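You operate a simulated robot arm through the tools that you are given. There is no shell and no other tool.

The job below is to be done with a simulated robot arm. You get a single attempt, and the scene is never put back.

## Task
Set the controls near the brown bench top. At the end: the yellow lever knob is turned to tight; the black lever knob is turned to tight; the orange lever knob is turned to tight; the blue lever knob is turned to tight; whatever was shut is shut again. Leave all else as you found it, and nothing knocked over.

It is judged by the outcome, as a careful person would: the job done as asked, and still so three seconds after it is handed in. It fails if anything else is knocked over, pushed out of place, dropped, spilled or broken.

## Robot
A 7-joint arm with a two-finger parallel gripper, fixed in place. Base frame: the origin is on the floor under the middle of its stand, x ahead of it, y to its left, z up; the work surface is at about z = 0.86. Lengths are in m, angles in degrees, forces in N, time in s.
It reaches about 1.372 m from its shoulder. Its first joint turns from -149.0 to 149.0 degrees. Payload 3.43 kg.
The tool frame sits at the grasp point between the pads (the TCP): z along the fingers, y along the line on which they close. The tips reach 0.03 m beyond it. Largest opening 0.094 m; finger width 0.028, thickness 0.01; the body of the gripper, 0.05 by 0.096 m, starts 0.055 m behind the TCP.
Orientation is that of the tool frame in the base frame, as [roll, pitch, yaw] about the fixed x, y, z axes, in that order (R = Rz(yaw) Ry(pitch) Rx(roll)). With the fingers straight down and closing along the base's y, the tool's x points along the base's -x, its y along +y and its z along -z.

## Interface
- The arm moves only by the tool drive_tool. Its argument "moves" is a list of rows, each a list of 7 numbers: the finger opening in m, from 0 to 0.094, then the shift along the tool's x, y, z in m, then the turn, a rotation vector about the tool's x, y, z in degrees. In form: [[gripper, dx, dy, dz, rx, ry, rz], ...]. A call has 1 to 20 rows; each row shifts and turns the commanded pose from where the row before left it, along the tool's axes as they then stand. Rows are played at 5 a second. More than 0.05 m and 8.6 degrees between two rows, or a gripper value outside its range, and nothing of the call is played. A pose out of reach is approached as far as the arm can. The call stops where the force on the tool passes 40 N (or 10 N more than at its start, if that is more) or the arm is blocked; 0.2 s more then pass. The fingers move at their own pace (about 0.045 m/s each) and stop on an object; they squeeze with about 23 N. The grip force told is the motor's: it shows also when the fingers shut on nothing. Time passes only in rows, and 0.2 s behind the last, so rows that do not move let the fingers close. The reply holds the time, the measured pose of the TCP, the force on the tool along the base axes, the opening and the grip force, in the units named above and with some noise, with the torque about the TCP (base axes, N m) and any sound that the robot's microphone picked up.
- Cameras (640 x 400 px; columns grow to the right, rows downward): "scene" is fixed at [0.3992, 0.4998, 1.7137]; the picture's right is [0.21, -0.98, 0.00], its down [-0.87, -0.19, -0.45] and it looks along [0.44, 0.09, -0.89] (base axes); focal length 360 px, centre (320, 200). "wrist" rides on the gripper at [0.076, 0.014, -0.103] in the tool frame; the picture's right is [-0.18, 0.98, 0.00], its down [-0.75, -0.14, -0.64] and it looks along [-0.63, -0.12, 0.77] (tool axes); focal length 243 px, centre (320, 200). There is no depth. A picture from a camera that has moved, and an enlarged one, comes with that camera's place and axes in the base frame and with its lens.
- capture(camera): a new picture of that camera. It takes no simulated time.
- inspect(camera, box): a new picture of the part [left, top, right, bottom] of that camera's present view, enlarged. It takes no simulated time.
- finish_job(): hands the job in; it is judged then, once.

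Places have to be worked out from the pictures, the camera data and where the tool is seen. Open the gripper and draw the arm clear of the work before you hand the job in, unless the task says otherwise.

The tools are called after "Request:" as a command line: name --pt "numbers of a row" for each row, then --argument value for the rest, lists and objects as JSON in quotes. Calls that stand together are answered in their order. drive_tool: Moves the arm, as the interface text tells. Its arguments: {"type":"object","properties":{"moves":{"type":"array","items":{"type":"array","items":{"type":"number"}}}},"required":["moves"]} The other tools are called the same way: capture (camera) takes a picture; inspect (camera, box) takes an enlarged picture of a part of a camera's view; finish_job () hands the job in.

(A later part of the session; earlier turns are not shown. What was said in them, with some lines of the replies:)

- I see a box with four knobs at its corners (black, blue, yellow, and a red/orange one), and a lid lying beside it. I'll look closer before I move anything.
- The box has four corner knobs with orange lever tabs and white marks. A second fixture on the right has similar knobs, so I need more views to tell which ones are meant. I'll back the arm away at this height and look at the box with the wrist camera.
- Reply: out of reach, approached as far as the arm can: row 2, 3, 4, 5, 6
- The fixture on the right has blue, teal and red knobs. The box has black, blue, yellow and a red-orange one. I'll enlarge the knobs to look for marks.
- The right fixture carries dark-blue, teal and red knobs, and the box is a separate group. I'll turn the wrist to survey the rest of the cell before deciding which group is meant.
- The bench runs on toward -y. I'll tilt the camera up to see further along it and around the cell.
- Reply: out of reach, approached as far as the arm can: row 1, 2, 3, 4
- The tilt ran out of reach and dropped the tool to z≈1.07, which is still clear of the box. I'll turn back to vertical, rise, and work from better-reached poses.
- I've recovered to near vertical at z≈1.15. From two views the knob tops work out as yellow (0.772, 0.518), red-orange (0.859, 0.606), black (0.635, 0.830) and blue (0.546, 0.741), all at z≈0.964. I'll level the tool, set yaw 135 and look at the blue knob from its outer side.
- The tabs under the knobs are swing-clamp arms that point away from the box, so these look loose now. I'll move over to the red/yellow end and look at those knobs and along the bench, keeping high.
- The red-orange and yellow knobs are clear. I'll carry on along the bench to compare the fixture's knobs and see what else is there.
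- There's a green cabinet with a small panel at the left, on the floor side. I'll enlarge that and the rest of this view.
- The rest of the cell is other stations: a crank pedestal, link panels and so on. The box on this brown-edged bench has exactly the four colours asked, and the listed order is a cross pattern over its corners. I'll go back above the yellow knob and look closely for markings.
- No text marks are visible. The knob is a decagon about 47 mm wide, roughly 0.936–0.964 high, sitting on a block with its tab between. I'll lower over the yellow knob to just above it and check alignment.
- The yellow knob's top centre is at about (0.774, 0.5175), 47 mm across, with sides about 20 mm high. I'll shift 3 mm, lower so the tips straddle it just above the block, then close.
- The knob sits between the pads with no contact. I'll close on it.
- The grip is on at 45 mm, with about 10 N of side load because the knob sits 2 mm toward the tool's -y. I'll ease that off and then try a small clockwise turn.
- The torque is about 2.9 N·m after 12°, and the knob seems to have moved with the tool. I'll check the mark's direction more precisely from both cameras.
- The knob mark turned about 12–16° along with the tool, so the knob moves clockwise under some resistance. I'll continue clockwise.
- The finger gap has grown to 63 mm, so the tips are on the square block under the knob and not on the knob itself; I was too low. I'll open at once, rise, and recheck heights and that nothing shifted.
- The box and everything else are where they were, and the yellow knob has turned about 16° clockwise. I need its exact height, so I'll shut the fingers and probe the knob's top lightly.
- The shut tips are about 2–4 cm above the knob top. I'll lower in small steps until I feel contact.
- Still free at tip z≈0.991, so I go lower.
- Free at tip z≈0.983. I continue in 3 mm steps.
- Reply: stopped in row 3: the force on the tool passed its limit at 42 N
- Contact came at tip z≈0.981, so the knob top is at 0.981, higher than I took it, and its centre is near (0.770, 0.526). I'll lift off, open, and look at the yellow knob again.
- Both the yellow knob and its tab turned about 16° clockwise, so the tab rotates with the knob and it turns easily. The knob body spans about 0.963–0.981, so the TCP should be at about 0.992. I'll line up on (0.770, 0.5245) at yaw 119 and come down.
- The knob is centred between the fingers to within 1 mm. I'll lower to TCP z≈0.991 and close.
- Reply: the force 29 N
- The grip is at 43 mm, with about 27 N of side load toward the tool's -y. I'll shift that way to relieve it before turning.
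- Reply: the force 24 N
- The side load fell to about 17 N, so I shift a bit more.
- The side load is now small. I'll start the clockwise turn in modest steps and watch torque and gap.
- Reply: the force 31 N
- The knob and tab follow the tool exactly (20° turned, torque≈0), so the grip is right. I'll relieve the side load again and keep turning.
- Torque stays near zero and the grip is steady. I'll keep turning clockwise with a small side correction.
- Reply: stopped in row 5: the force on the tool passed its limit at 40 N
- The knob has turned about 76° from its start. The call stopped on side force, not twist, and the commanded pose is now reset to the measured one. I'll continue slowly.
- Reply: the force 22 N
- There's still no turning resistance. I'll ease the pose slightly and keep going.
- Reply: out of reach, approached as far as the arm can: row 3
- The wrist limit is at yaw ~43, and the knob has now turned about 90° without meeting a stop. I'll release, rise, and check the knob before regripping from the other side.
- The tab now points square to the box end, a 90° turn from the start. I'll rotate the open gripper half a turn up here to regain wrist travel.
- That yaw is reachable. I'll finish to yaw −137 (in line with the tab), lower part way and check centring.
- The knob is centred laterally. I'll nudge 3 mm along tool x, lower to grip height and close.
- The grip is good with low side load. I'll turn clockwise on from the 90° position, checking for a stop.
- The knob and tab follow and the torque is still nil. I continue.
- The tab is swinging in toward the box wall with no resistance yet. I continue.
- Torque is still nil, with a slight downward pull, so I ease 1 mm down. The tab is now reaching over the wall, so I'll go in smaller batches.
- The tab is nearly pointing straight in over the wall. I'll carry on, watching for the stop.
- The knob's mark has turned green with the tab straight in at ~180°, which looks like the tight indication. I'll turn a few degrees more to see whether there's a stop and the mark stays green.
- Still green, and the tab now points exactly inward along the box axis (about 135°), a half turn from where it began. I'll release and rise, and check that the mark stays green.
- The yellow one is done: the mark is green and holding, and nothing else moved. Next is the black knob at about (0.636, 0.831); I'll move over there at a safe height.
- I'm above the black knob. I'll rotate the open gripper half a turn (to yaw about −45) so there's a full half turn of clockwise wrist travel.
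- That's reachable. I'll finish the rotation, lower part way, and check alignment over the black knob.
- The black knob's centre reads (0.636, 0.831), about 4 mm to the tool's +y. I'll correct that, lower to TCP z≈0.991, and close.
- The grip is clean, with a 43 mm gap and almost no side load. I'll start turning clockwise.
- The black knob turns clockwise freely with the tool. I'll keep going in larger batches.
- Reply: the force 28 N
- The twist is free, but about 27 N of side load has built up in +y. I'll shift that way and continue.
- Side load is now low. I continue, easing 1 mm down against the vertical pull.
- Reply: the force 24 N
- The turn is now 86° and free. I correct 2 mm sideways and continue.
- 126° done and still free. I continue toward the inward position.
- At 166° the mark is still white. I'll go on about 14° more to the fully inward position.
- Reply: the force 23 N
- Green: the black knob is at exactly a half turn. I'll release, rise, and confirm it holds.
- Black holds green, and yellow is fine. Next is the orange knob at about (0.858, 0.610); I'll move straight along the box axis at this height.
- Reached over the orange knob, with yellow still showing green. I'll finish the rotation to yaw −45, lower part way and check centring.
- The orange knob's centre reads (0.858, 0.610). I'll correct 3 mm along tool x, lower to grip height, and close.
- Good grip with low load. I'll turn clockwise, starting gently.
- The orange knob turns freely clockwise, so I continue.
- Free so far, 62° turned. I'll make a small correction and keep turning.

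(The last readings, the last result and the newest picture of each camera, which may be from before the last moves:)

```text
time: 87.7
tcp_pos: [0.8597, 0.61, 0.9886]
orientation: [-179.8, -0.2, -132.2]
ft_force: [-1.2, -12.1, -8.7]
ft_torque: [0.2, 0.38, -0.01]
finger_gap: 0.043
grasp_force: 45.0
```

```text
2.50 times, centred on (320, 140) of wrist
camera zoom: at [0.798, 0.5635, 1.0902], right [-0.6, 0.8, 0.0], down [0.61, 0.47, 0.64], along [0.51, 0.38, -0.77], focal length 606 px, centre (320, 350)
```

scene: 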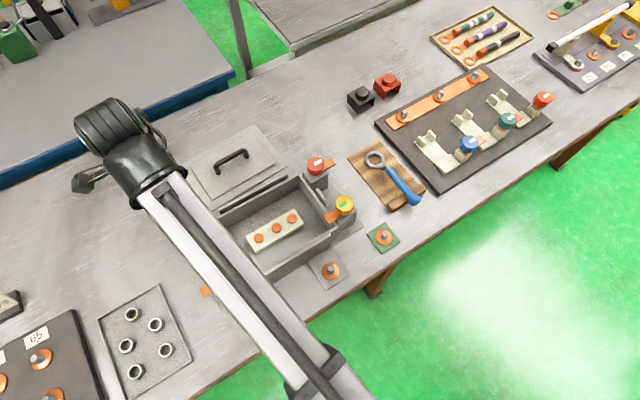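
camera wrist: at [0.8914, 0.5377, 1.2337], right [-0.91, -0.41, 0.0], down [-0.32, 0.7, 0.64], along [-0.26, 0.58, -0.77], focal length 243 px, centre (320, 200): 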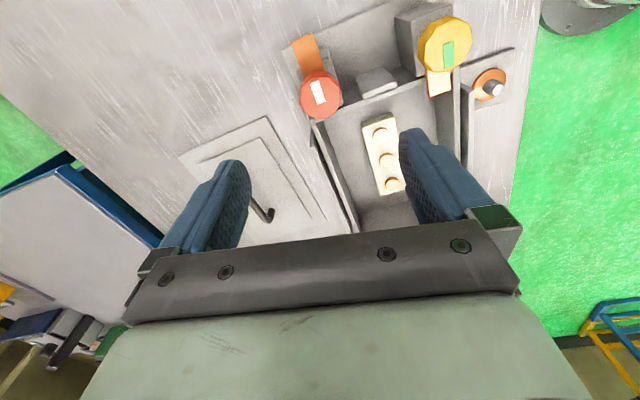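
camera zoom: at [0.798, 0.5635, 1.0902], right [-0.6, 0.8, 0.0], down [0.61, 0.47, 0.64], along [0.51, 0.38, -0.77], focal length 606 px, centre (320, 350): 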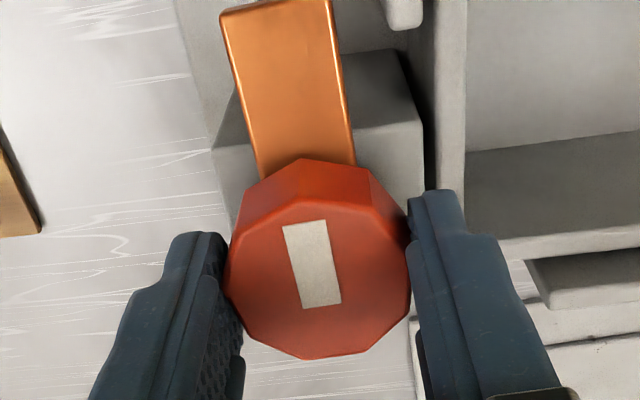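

87° turned, tab clear of everything. I continue.

Request:
drive_tool --pt "0.03 0.001 -0.0008 0 0 0 5" --pt "0.03 0 0 0 0 0 5" --pt "0.03 0 0 0 0 0 5" --pt "0.03 0 0 0 0 0 5" --pt "0.03 0 0 0 0 0 5" --pt "0.03 0 0 0 0 0 0"

```text
time: 89.0
tcp_pos: [0.8592, 0.609, 0.9871]
orientation: [-179.8, -0.1, -157.2]
ft_force: [-6.7, -12.7, -26.8]
ft_torque: [0.49, 0.28, 0.01]
finger_gap: 0.043
grasp_force: 45.2
```

A downward pull of 27 N has built up, so I ease down and sideways before going on.

Request:
drive_tool --pt "0.03 0.001 -0.001 0.002 0 0 0" --pt "0.03 0 0 0 0 0 5" --pt "0.03 0 0 0 0 0 5" --pt "0.03 0 0 0 0 0 5" --pt "0.03 0 0 0 0 0 5" --pt "0.03 0 0 0 0 0 0"

```text
time: 90.5
tcp_pos: [0.8598, 0.6083, 0.9871]
orientation: [-180.0, 0.3, -177.2]
ft_force: [3.4, 0.9, 1.6]
ft_torque: [0.62, -0.05, -0.03]
finger_gap: 0.0429
grasp_force: 44.9
```

Loads are low now at 132°. I continue.

Request:
drive_tool --pt "0.03 0 0 0 0 0 5" --pt "0.03 0 0 0 0 0 5" --pt "0.03 0 0 0 0 0 5" --pt "0.03 0 0 0 0 0 5" --pt "0.03 0 0 0 0 0 0"

Request:
inspect --camera "wrist" --box '[200, 60, 440, 220]'

```text
time: 91.7
tcp_pos: [0.8588, 0.608, 0.9865]
orientation: [-179.9, 0.0, 162.8]
ft_force: [6.1, 6.6, -0.7]
ft_torque: [0.53, -0.6, -0.05]
finger_gap: 0.0433
grasp_force: 44.9
```

```text
2.50 times, centred on (320, 140) of wrist
camera zoom: at [0.7914, 0.6448, 1.0885], right [0.47, 0.88, 0.0], down [0.68, -0.36, 0.64], along [0.57, -0.3, -0.77], focal length 606 px, centre (320, 350)
```

zoom: 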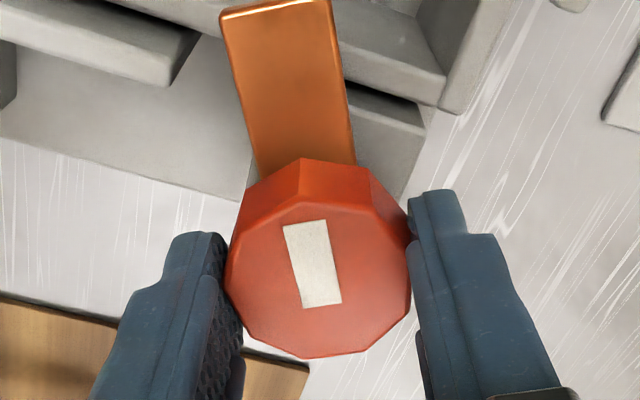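

152° turned and moving easily. About 28° more to the inward position.

Request:
drive_tool --pt "0.03 0 0 0 0 0 5" --pt "0.03 0 0 0 0 0 5" --pt "0.03 0 0 0 0 0 5" --pt "0.03 0 0 0 0 0 5" --pt "0.03 0 0 0 0 0 4" --pt "0.03 0 0 0 0 0 4" --pt "0.03 0 0 0 0 0 0"

Request:
inspect --camera "wrist" --box '[200, 60, 440, 220]'

```text
time: 93.2
tcp_pos: [0.8588, 0.6069, 0.9857]
orientation: [-179.9, 0.1, 134.9]
ft_force: [6.4, -2.5, -7.6]
ft_torque: [0.23, -0.64, -0.02]
finger_gap: 0.0433
grasp_force: 45.1
```

```text
2.50 times, centred on (320, 140) of wrist
camera zoom: at [0.816, 0.6724, 1.0878], right [0.83, 0.56, 0.0], down [0.43, -0.63, 0.65], along [0.36, -0.53, -0.76], focal length 606 px, centre (320, 350)
```

zoom: 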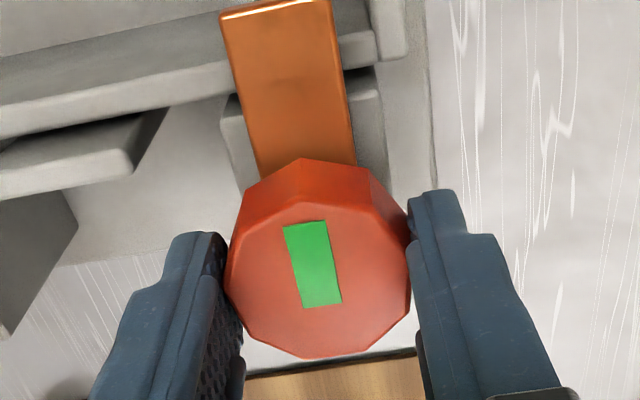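

The orange knob's mark is green at a half turn. I'll release and rise.

Request:
drive_tool --pt "0.094 0 0 0 0 0 0" --pt "0.094 0 0 0 0 0 0" --pt "0.094 0 0 0 0 0 0" --pt "0.094 0 0 -0.02 0 0 0" --pt "0.094 0 0 -0.04 0 0 0" --pt "0.094 0 0 -0.045 0 0 0" --pt "0.094 0 0 -0.045 0 0 0" --pt "0.094 0 0 0 0 0 0"

Request:
capture --camera "wrist"

Request:
capture --camera "scene"

```text
time: 95.0
tcp_pos: [0.8582, 0.6068, 1.137]
orientation: [-180.0, 0.2, 134.9]
ft_force: [-0.2, -0.5, 1.4]
ft_torque: [0.0, -0.02, 0.0]
finger_gap: 0.0945
grasp_force: 0.1
```

```text
taken
camera wrist: at [0.8146, 0.673, 1.2386], right [0.83, 0.56, 0.0], down [0.43, -0.63, 0.64], along [0.36, -0.53, -0.76], focal length 243 px, centre (320, 200)
```

wrist: 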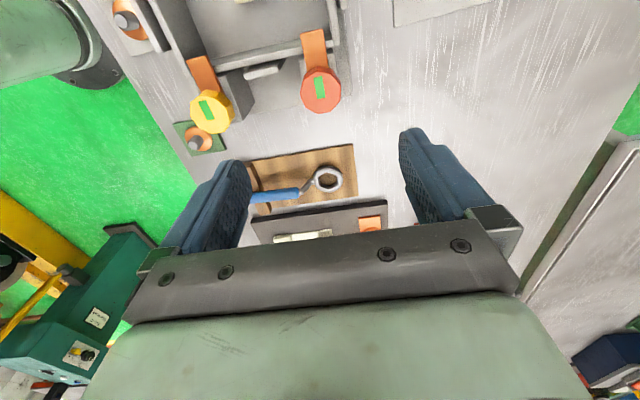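

```text
taken
```

scene: 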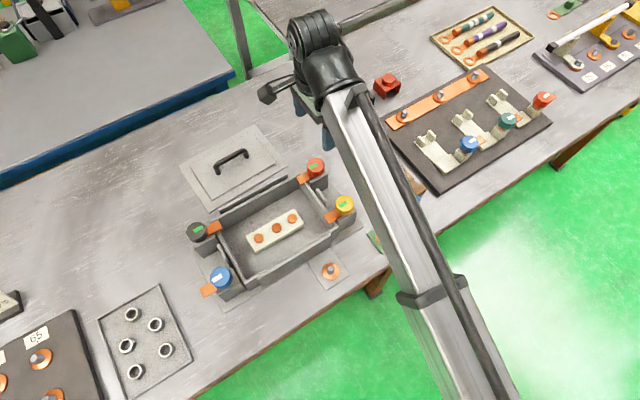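

Three marks are green. Last is the blue box knob, at about (0.549, 0.743); I'll move there at this height and then turn the gripper half round.

Request:
drive_tool --pt "0.094 0.0394 -0.0153 0 0 0 0" --pt "0.094 0.0394 -0.0153 0 0 0 0" --pt "0.094 0.0394 -0.0153 0 0 0 0" --pt "0.094 0.0394 -0.0153 0 0 0 0" --pt "0.094 0.0394 -0.0153 0 0 0 0" --pt "0.094 0.0394 -0.0153 0 0 0 0" --pt "0.094 0.0394 -0.0153 0.005 0 0 0" --pt "0.094 0.0394 -0.0153 0.005 0 0 0" --pt "0.094 0 0 0 0 0 0"

Request:
capture --camera "wrist"

```text
time: 97.0
tcp_pos: [0.5486, 0.7437, 1.1259]
orientation: [-179.9, 0.2, 134.8]
ft_force: [0.4, 0.4, -0.5]
ft_torque: [-0.01, -0.03, 0.03]
finger_gap: 0.0939
grasp_force: 0.1
```

```text
taken
camera wrist: at [0.5056, 0.8088, 1.2274], right [0.83, 0.56, 0.0], down [0.43, -0.63, 0.64], along [0.36, -0.53, -0.76], focal length 243 px, centre (320, 200)
```

wrist: 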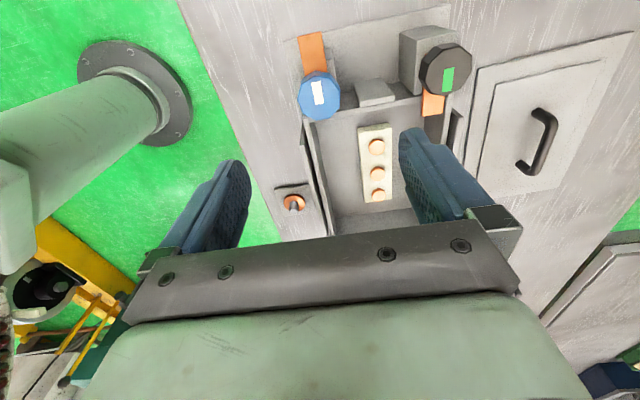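

Positioned above the blue knob. I'll rotate the open gripper toward yaw −45.

Request:
drive_tool --pt "0.094 0 0 0 0 0 -8.5" --pt "0.094 0 0 0 0 0 -8.5" --pt "0.094 0 0 0 0 0 -8.5" --pt "0.094 0 0 0 0 0 -8.5" --pt "0.094 0 0 0 0 0 -8.5" --pt "0.094 0 0 0 0 0 -8.5" --pt "0.094 0 0 0 0 0 -8.5" --pt "0.094 0 0 0 0 0 -8.5" --pt "0.094 0 0 0 0 0 -8.5" --pt "0.094 0 0 0 0 0 -8.5" --pt "0.094 0 0 0 0 0 -8.5" --pt "0.094 0 0 0 0 0 -8.5" --pt "0.094 0 0 0 0 0 -8.5" --pt "0.094 0 0 0 0 0 -8.5" --pt "0.094 0 0 0 0 0 -8.5" --pt "0.094 0 0 0 0 0 -8.5" --pt "0.094 0 0 0 0 0 -8.5" --pt "0.094 0 0 0 0 0 -8.5" --pt "0.094 0 0 0 0 0 -8.5" --pt "0.094 0 0 0 0 0 -8.5"

Request:
capture --camera "wrist"

```text
time: 101.2
tcp_pos: [0.5502, 0.7448, 1.1259]
orientation: [180.0, -0.3, -55.1]
ft_force: [0.4, -0.4, 0.2]
ft_torque: [0.0, 0.01, 0.03]
finger_gap: 0.0942
grasp_force: 0.0
```

```text
taken
camera wrist: at [0.5827, 0.6749, 1.2291], right [-0.91, -0.41, 0.0], down [-0.32, 0.7, 0.64], along [-0.26, 0.58, -0.77], focal length 243 px, centre (320, 200)
```

wrist: 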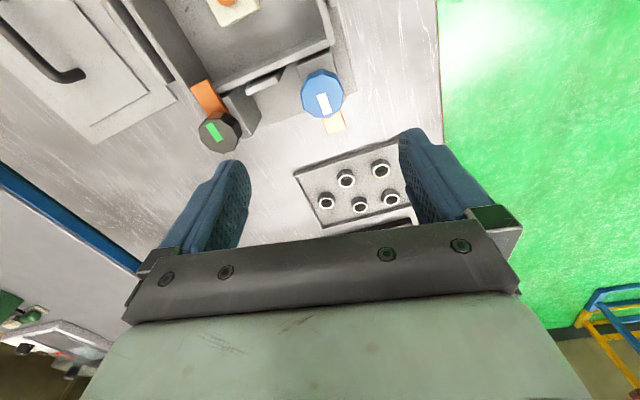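

The nut tray is well below and to the side. I'll finish the rotation, lower part way, and check centring over the blue knob.

Request:
drive_tool --pt "0.094 0 0 0 0 0 -5" --pt "0.094 0 0 0 0 0 -5" --pt "0.094 0 0 0.045 0 0 0" --pt "0.094 0 0 0.042 0 0 0" --pt "0.094 0 0 0 0 0 0"

Request:
inspect --camera "wrist" --box '[200, 60, 440, 220]'

```text
time: 102.5
tcp_pos: [0.5493, 0.7434, 1.0374]
orientation: [179.9, -0.2, -45.3]
ft_force: [-0.1, 0.2, -0.5]
ft_torque: [0.0, -0.01, 0.01]
finger_gap: 0.0944
grasp_force: 0.0
```

```text
2.50 times, centred on (320, 140) of wrist
camera zoom: at [0.594, 0.6804, 1.1387], right [-0.83, -0.56, 0.0], down [-0.43, 0.64, 0.64], along [-0.36, 0.53, -0.77], focal length 606 px, centre (320, 350)
```

zoom: 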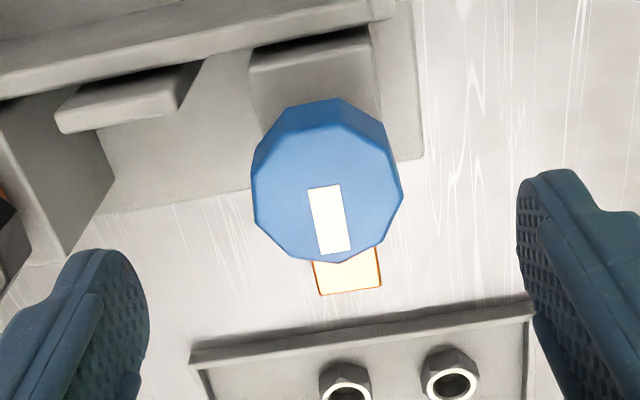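

The blue knob's centre reads (0.548, 0.744), within 2 mm of the tool. I'll lower and close.

Request:
drive_tool --pt "0.094 -0.0005 0.0015 0.024 0 0 0" --pt "0.094 0 0 0.0232 0 0 0" --pt "0.03 0 0 0 0 0 0" --pt "0.03 0 0 0 0 0 0" --pt "0.03 0 0 0 0 0 0" --pt "0.03 0 0 0 0 0 0" --pt "0.03 0 0 0 0 0 0"

Request:
inspect --camera "wrist" --box '[200, 60, 440, 220]'

```text
time: 104.0
tcp_pos: [0.5479, 0.7405, 0.9897]
orientation: [180.0, -0.3, -45.1]
ft_force: [-3.0, -2.7, -2.9]
ft_torque: [0.28, -0.26, -0.02]
finger_gap: 0.0431
grasp_force: 45.0
```

```text
2.50 times, centred on (320, 140) of wrist
camera zoom: at [0.5924, 0.6796, 1.0916], right [-0.83, -0.56, 0.0], down [-0.43, 0.64, 0.64], along [-0.36, 0.53, -0.77], focal length 606 px, centre (320, 350)
```

zoom: 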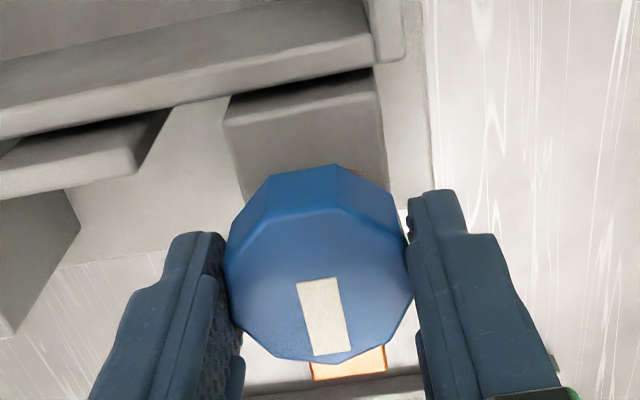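

Grip force is fine, but the knob sits about 3 mm off along tool x. I'll open, shift, and regrip so the turn stays centred.

Request:
drive_tool --pt "0.06 0 0 0 0 0 0" --pt "0.06 0 0 0 0 0 0" --pt "0.06 -0.0028 0 0 0 0 0" --pt "0.03 0 0 0 0 0 0" --pt "0.03 0 0 0 0 0 0" --pt "0.03 0 0 0 0 0 0" --pt "0.03 0 0 0 0 0 0"

Request:
drive_tool --pt "0.03 0 0 0 0 0 4" --pt "0.03 0 0 0 0 0 4" --pt "0.03 0 0 0 0 0 4" --pt "0.03 0 0 0 0 0 0"

Request:
inspect --camera "wrist" --box '[200, 60, 440, 220]'

```text
time: 105.7
tcp_pos: [0.5461, 0.7437, 0.9901]
orientation: [180.0, -0.1, -45.1]
ft_force: [-0.4, -1.0, -1.5]
ft_torque: [0.27, -0.32, -0.03]
finger_gap: 0.0431
grasp_force: 44.9
```

```text
time: 106.7
tcp_pos: [0.5472, 0.7457, 0.9911]
orientation: [179.9, -0.3, -57.3]
ft_force: [0.7, -8.5, -23.7]
ft_torque: [0.62, -0.22, -0.03]
finger_gap: 0.0433
grasp_force: 45.3
```

```text
2.50 times, centred on (320, 140) of wrist
camera zoom: at [0.5764, 0.6748, 1.0927], right [-0.93, -0.38, 0.0], down [-0.29, 0.71, 0.64], along [-0.24, 0.59, -0.77], focal length 606 px, centre (320, 350)
```

zoom: 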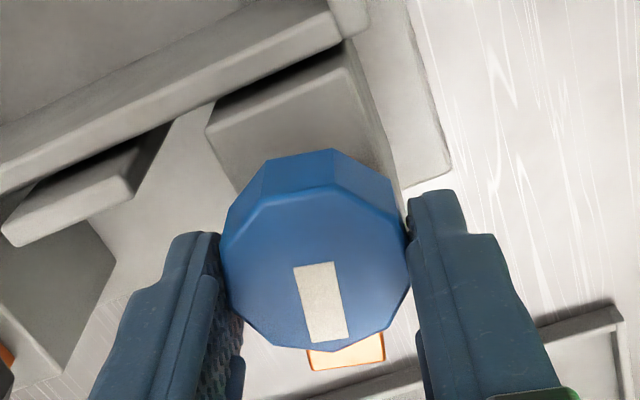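

The blue knob turns freely too. I'll ease the downward pull and continue.

Request:
drive_tool --pt "0.03 0.0008 0.0004 0.002 0 0 0" --pt "0.03 0 0 0 0 0 5" --pt "0.03 0 0 0 0 0 5" --pt "0.03 0 0 0 0 0 5" --pt "0.03 0 0 0 0 0 5" --pt "0.03 0 0 0 0 0 0"

```text
time: 108.0
tcp_pos: [0.5478, 0.7462, 0.9895]
orientation: [-179.8, -0.1, -77.3]
ft_force: [18.0, 5.7, 4.9]
ft_torque: [-0.19, 0.0, 0.01]
finger_gap: 0.0431
grasp_force: 44.9
```

Request:
drive_tool --pt "0.03 0 -0.002 0 0 0 0" --pt "0.03 0 0 0 0 0 5" --pt "0.03 0 0 0 0 0 5" --pt "0.03 0 0 0 0 0 5" --pt "0.03 0 0 0 0 0 5" --pt "0.03 0 0 0 0 0 0"

```text
time: 109.5
tcp_pos: [0.5492, 0.746, 0.9896]
orientation: [-179.9, -0.3, -97.2]
ft_force: [14.8, 3.9, 0.8]
ft_torque: [0.3, 0.17, 0.02]
finger_gap: 0.0431
grasp_force: 45.0
```

52° turned, and the twist is still free. I correct the side load and go on.

Request:
drive_tool --pt "0.03 -0.0005 -0.0018 0 0 0 0" --pt "0.03 0 0 0 0 0 5" --pt "0.03 0 0 0 0 0 5" --pt "0.03 0 0 0 0 0 5" --pt "0.03 0 0 0 0 0 5" --pt "0.03 0 0 0 0 0 5" --pt "0.03 0 0 0 0 0 0"

Request:
inspect --camera "wrist" --box '[200, 60, 440, 220]'

```text
time: 111.0
tcp_pos: [0.5509, 0.7444, 0.9891]
orientation: [-179.7, -0.3, -122.2]
ft_force: [-0.2, -7.3, -22.0]
ft_torque: [-0.28, 0.82, -0.01]
finger_gap: 0.0431
grasp_force: 45.2
```

```text
2.50 times, centred on (320, 140) of wrist
camera zoom: at [0.4983, 0.6898, 1.0913], right [-0.73, 0.68, 0.0], down [0.52, 0.57, 0.64], along [0.44, 0.47, -0.77], focal length 606 px, centre (320, 350)
```

zoom: 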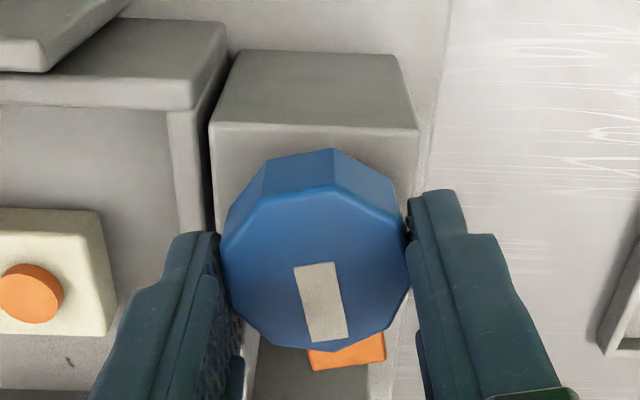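

77° turned. I ease the downward pull and continue.

Request:
drive_tool --pt "0.03 0.0006 -0.0004 0.0018 0 0 0" --pt "0.03 0 0 0 0 0 5" --pt "0.03 0 0 0 0 0 5" --pt "0.03 0 0 0 0 0 5" --pt "0.03 0 0 0 0 0 5" --pt "0.03 0 0 0 0 0 5" --pt "0.03 0 0 0 0 0 0"

```text
time: 112.7
tcp_pos: [0.5521, 0.7446, 0.9891]
orientation: [-179.7, 0.0, -147.3]
ft_force: [10.4, -13.0, -5.7]
ft_torque: [0.23, -0.09, 0.06]
finger_gap: 0.0429
grasp_force: 44.7
```

Request:
drive_tool --pt "0.03 0 -0.002 0 0 0 0" --pt "0.03 0 0 0 0 0 5" --pt "0.03 0 0 0 0 0 5" --pt "0.03 0 0 0 0 0 5" --pt "0.03 0 0 0 0 0 5" --pt "0.03 0 0 0 0 0 5" --pt "0.03 0 0 0 0 0 0"

Request:
inspect --camera "wrist" --box '[200, 60, 440, 220]'

```text
time: 114.2
tcp_pos: [0.5527, 0.7433, 0.9885]
orientation: [-179.8, 0.0, -172.2]
ft_force: [8.2, -4.9, -8.6]
ft_torque: [0.54, 0.11, 0.02]
finger_gap: 0.0429
grasp_force: 44.5
```

```text
2.50 times, centred on (320, 140) of wrist
camera zoom: at [0.4749, 0.7478, 1.0898], right [0.05, 1.0, 0.0], down [0.77, -0.04, 0.64], along [0.64, -0.03, -0.77], focal length 606 px, centre (320, 350)
```

zoom: 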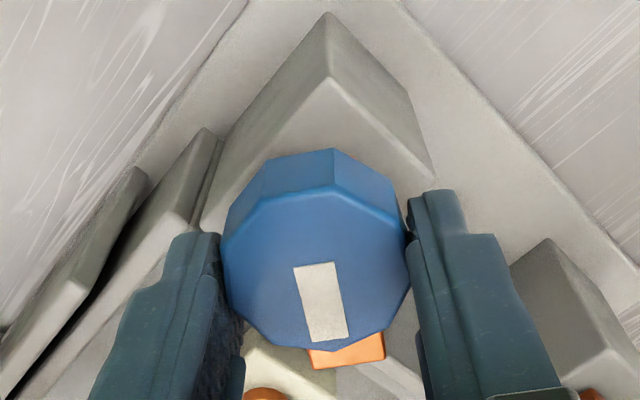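

127° turned and tracking well. I continue.

Request:
drive_tool --pt "0.03 0 -0.0004 0.0005 0 0 5" --pt "0.03 0 0 0 0 0 5" --pt "0.03 0 0 0 0 0 5" --pt "0.03 0 0 0 0 0 5" --pt "0.03 0 0 0 0 0 5" --pt "0.03 0 0 0 0 0 0"

```text
time: 115.7
tcp_pos: [0.5519, 0.7425, 0.9877]
orientation: [-179.6, 0.1, 162.9]
ft_force: [6.3, -18.6, -11.4]
ft_torque: [0.19, -0.25, 0.01]
finger_gap: 0.0429
grasp_force: 45.2
```

I correct the side load and finish the last ~28°.

Request:
drive_tool --pt "0.03 -0.001 -0.0018 0.0005 0 0 0" --pt "0.03 0 0 0 0 0 5" --pt "0.03 0 0 0 0 0 5" --pt "0.03 0 0 0 0 0 5" --pt "0.03 0 0 0 0 0 5" --pt "0.03 0 0 0 0 0 4" --pt "0.03 0 0 0 0 0 4" --pt "0.03 0 0 0 0 0 0"

Request:
inspect --camera "wrist" --box '[200, 60, 440, 220]'

```text
time: 117.5
tcp_pos: [0.5513, 0.7395, 0.9864]
orientation: [-179.8, 0.2, 134.8]
ft_force: [-11.8, -17.0, -17.7]
ft_torque: [0.41, 0.45, 0.01]
finger_gap: 0.0429
grasp_force: 45.2
```

```text
2.50 times, centred on (320, 140) of wrist
camera zoom: at [0.5079, 0.8055, 1.0887], right [0.83, 0.56, 0.0], down [0.43, -0.63, 0.64], along [0.36, -0.53, -0.76], focal length 606 px, centre (320, 350)
```

zoom: 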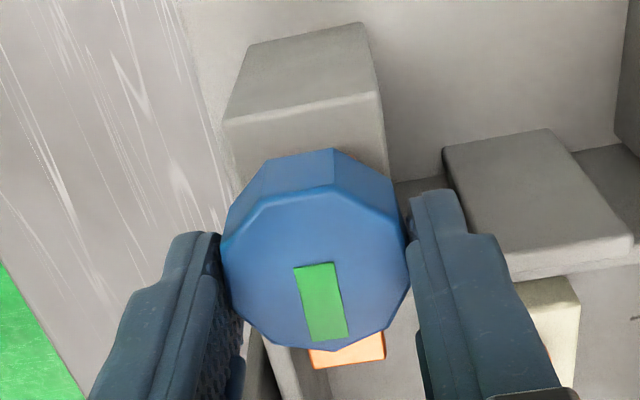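

The blue mark is green. I'll release, rise straight up, and check all four.

Request:
drive_tool --pt "0.094 0 0 0 0 0 0" --pt "0.094 0 0 0 0 0 0" --pt "0.094 0 0 0 0 0 0" --pt "0.094 0 0 -0.02 0 0 0" --pt "0.094 0 0 -0.04 0 0 0" --pt "0.094 0 0 -0.045 0 0 0" --pt "0.094 0 0 -0.035 0 0 0" --pt "0.094 0 0 0 0 0 0"

Request:
capture --camera "wrist"

Request:
capture --camera "scene"

```text
time: 119.2
tcp_pos: [0.5515, 0.7415, 1.1275]
orientation: [-179.9, 0.3, 134.8]
ft_force: [-1.0, -0.4, -0.4]
ft_torque: [0.0, 0.04, 0.0]
finger_gap: 0.0941
grasp_force: 0.1
```

```text
taken
camera wrist: at [0.5074, 0.807, 1.2294], right [0.83, 0.56, 0.0], down [0.43, -0.63, 0.64], along [0.36, -0.53, -0.76], focal length 243 px, centre (320, 200)
```

wrist: 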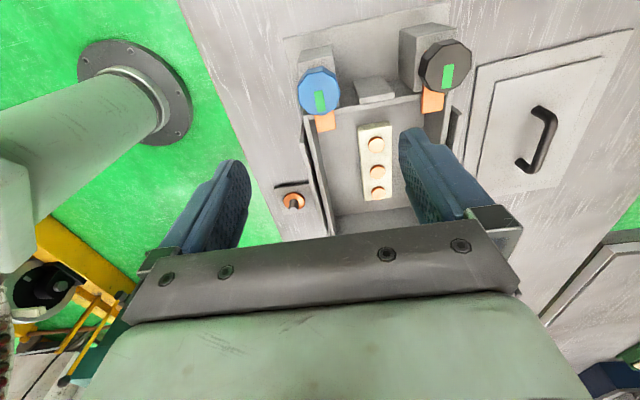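

```text
taken
```

scene: 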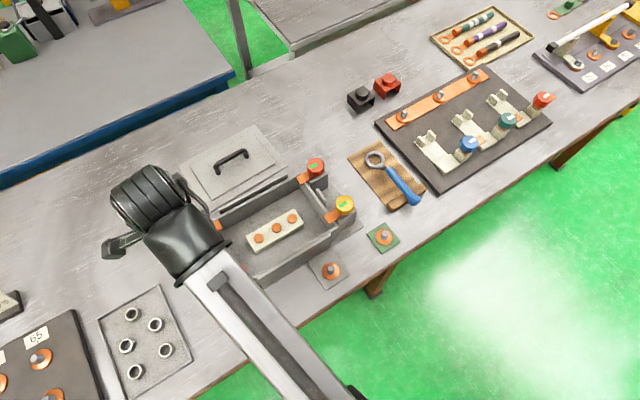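

All four marks look green. I'll double-check them up close, and compare the box's orange knob against the fixture's red one.

Request:
inspect --camera "scene" --box '[290, 150, 370, 220]'

Request:
inspect --camera "scene" --box '[450, 80, 560, 160]'

Request:
inspect --camera "wrist" --box '[280, 20, 500, 220]'

```text
5.71 times, centred on (330, 185) of scene
camera zoom: at [0.3992, 0.4998, 1.7137], right [0.21, -0.98, 0.0], down [-0.87, -0.19, -0.45], along [0.44, 0.09, -0.89], focal length 2059 px, centre (263, 286)
```

zoom: 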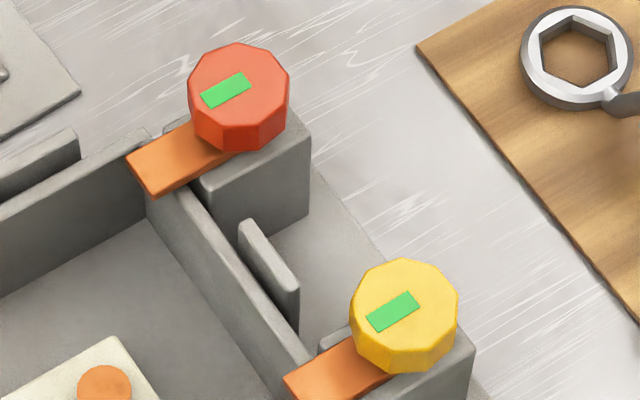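

```text
5.00 times, centred on (505, 120) of scene
camera zoom: at [0.3992, 0.4998, 1.7137], right [0.21, -0.98, 0.0], down [-0.87, -0.19, -0.45], along [0.44, 0.09, -0.89], focal length 1802 px, centre (-605, 600)
```

zoom: 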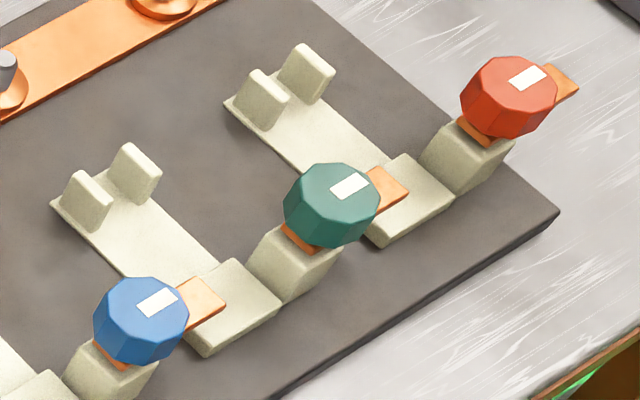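

```text
2.00 times, centred on (390, 120) of wrist
camera zoom: at [0.5074, 0.807, 1.2294], right [0.83, 0.56, 0.0], down [0.43, -0.63, 0.64], along [0.36, -0.53, -0.76], focal length 485 px, centre (180, 360)
```

zoom: 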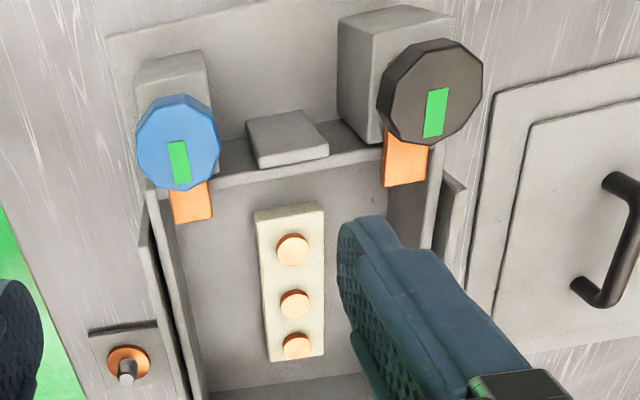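

All four box knobs show green with their arms inward, and the other fixture and objects are untouched. The box knob is also visibly more orange than the fixture's red one. I'll draw the open gripper up and back to around its starting place.

Request:
drive_tool --pt "0.094 -0.03 0.0055 -0.01 0 0 0" --pt "0.094 -0.04 0.0072 -0.01 0 0 0" --pt "0.094 -0.04 0.0072 -0.01 0 0 0" --pt "0.094 -0.04 0.0072 -0.012 0 0 0" --pt "0.094 -0.04 0.0075 -0.012 0 0 0" --pt "0.094 -0.04 0.0075 -0.012 0 0 0" --pt "0.094 -0.04 0.0075 -0.015 0 0 0" --pt "0.094 -0.04 0.0075 -0.015 0 0 0" --pt "0.094 0 0 0 0 0 0" --pt "0.094 0 0 0 0 0 0"

Request:
capture --camera "scene"

Request:
inspect --camera "scene" --box '[160, 110, 400, 310]'

```text
time: 121.5
tcp_pos: [0.8119, 0.5622, 1.2245]
orientation: [-179.9, 0.2, 134.8]
ft_force: [0.6, -0.7, -0.8]
ft_torque: [-0.03, 0.02, -0.01]
finger_gap: 0.0942
grasp_force: 0.1
```

```text
taken
```

scene: 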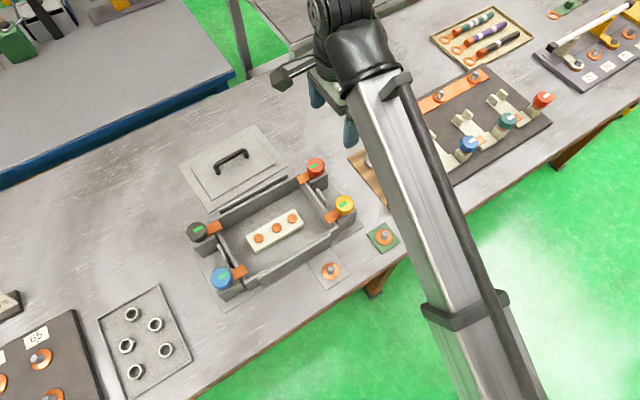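

```text
2.00 times, centred on (280, 210) of scene
camera zoom: at [0.3992, 0.4998, 1.7137], right [0.21, -0.98, 0.0], down [-0.87, -0.19, -0.45], along [0.44, 0.09, -0.89], focal length 721 px, centre (400, 180)
```

zoom: 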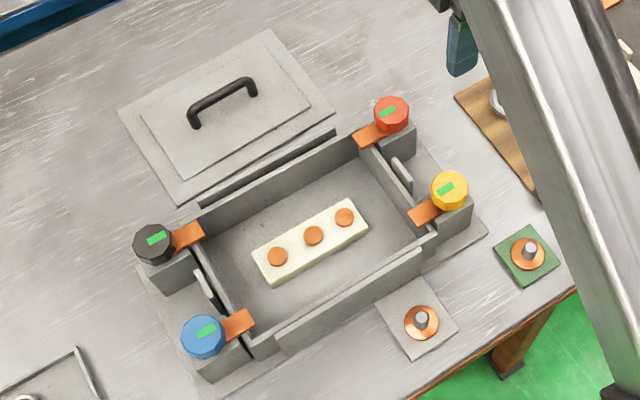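

All four knobs are turned in with green marks. The lid, bench items and other fixtures are where they were, and nothing that was shut has been opened. The gripper is open and clear, so I'm handing the job in.

Request:
finish_job

```text
The job is handed in.
```

The yellow, black, orange and blue lever knobs on the box are all turned to tight. I turned each one half a turn clockwise, so its tab now points in over the box wall. The white mark on each knob changed to green and stayed green after I let go. There was no label saying "tight", so I took the green mark as the sign.

- **Which knobs:** I took the four knobs on the corners of the box on the brown-edged bench to be the ones meant. The fixture further along the same bench has its own blue, teal and red knobs, and I left those alone. The box's orange knob is a reddish orange, but visibly more orange than the fixture's red one.
- **The lid:** It was already off and lying beside the box, so I left it there. I opened nothing, so there was nothing to shut again. With the tabs pointing in, the lid won't go on until the knobs are turned back.
- **A rough moment:** On my first try at the yellow knob I gripped too low. The fingers pressed on the block under it with about 3 N·m of twist before I let go. I then touched the top of that knob to find its height, and the force reached about 42 N. I saw no shift or damage afterwards.

The last pictures show everything else where it was, with the gripper open and clear of the work.
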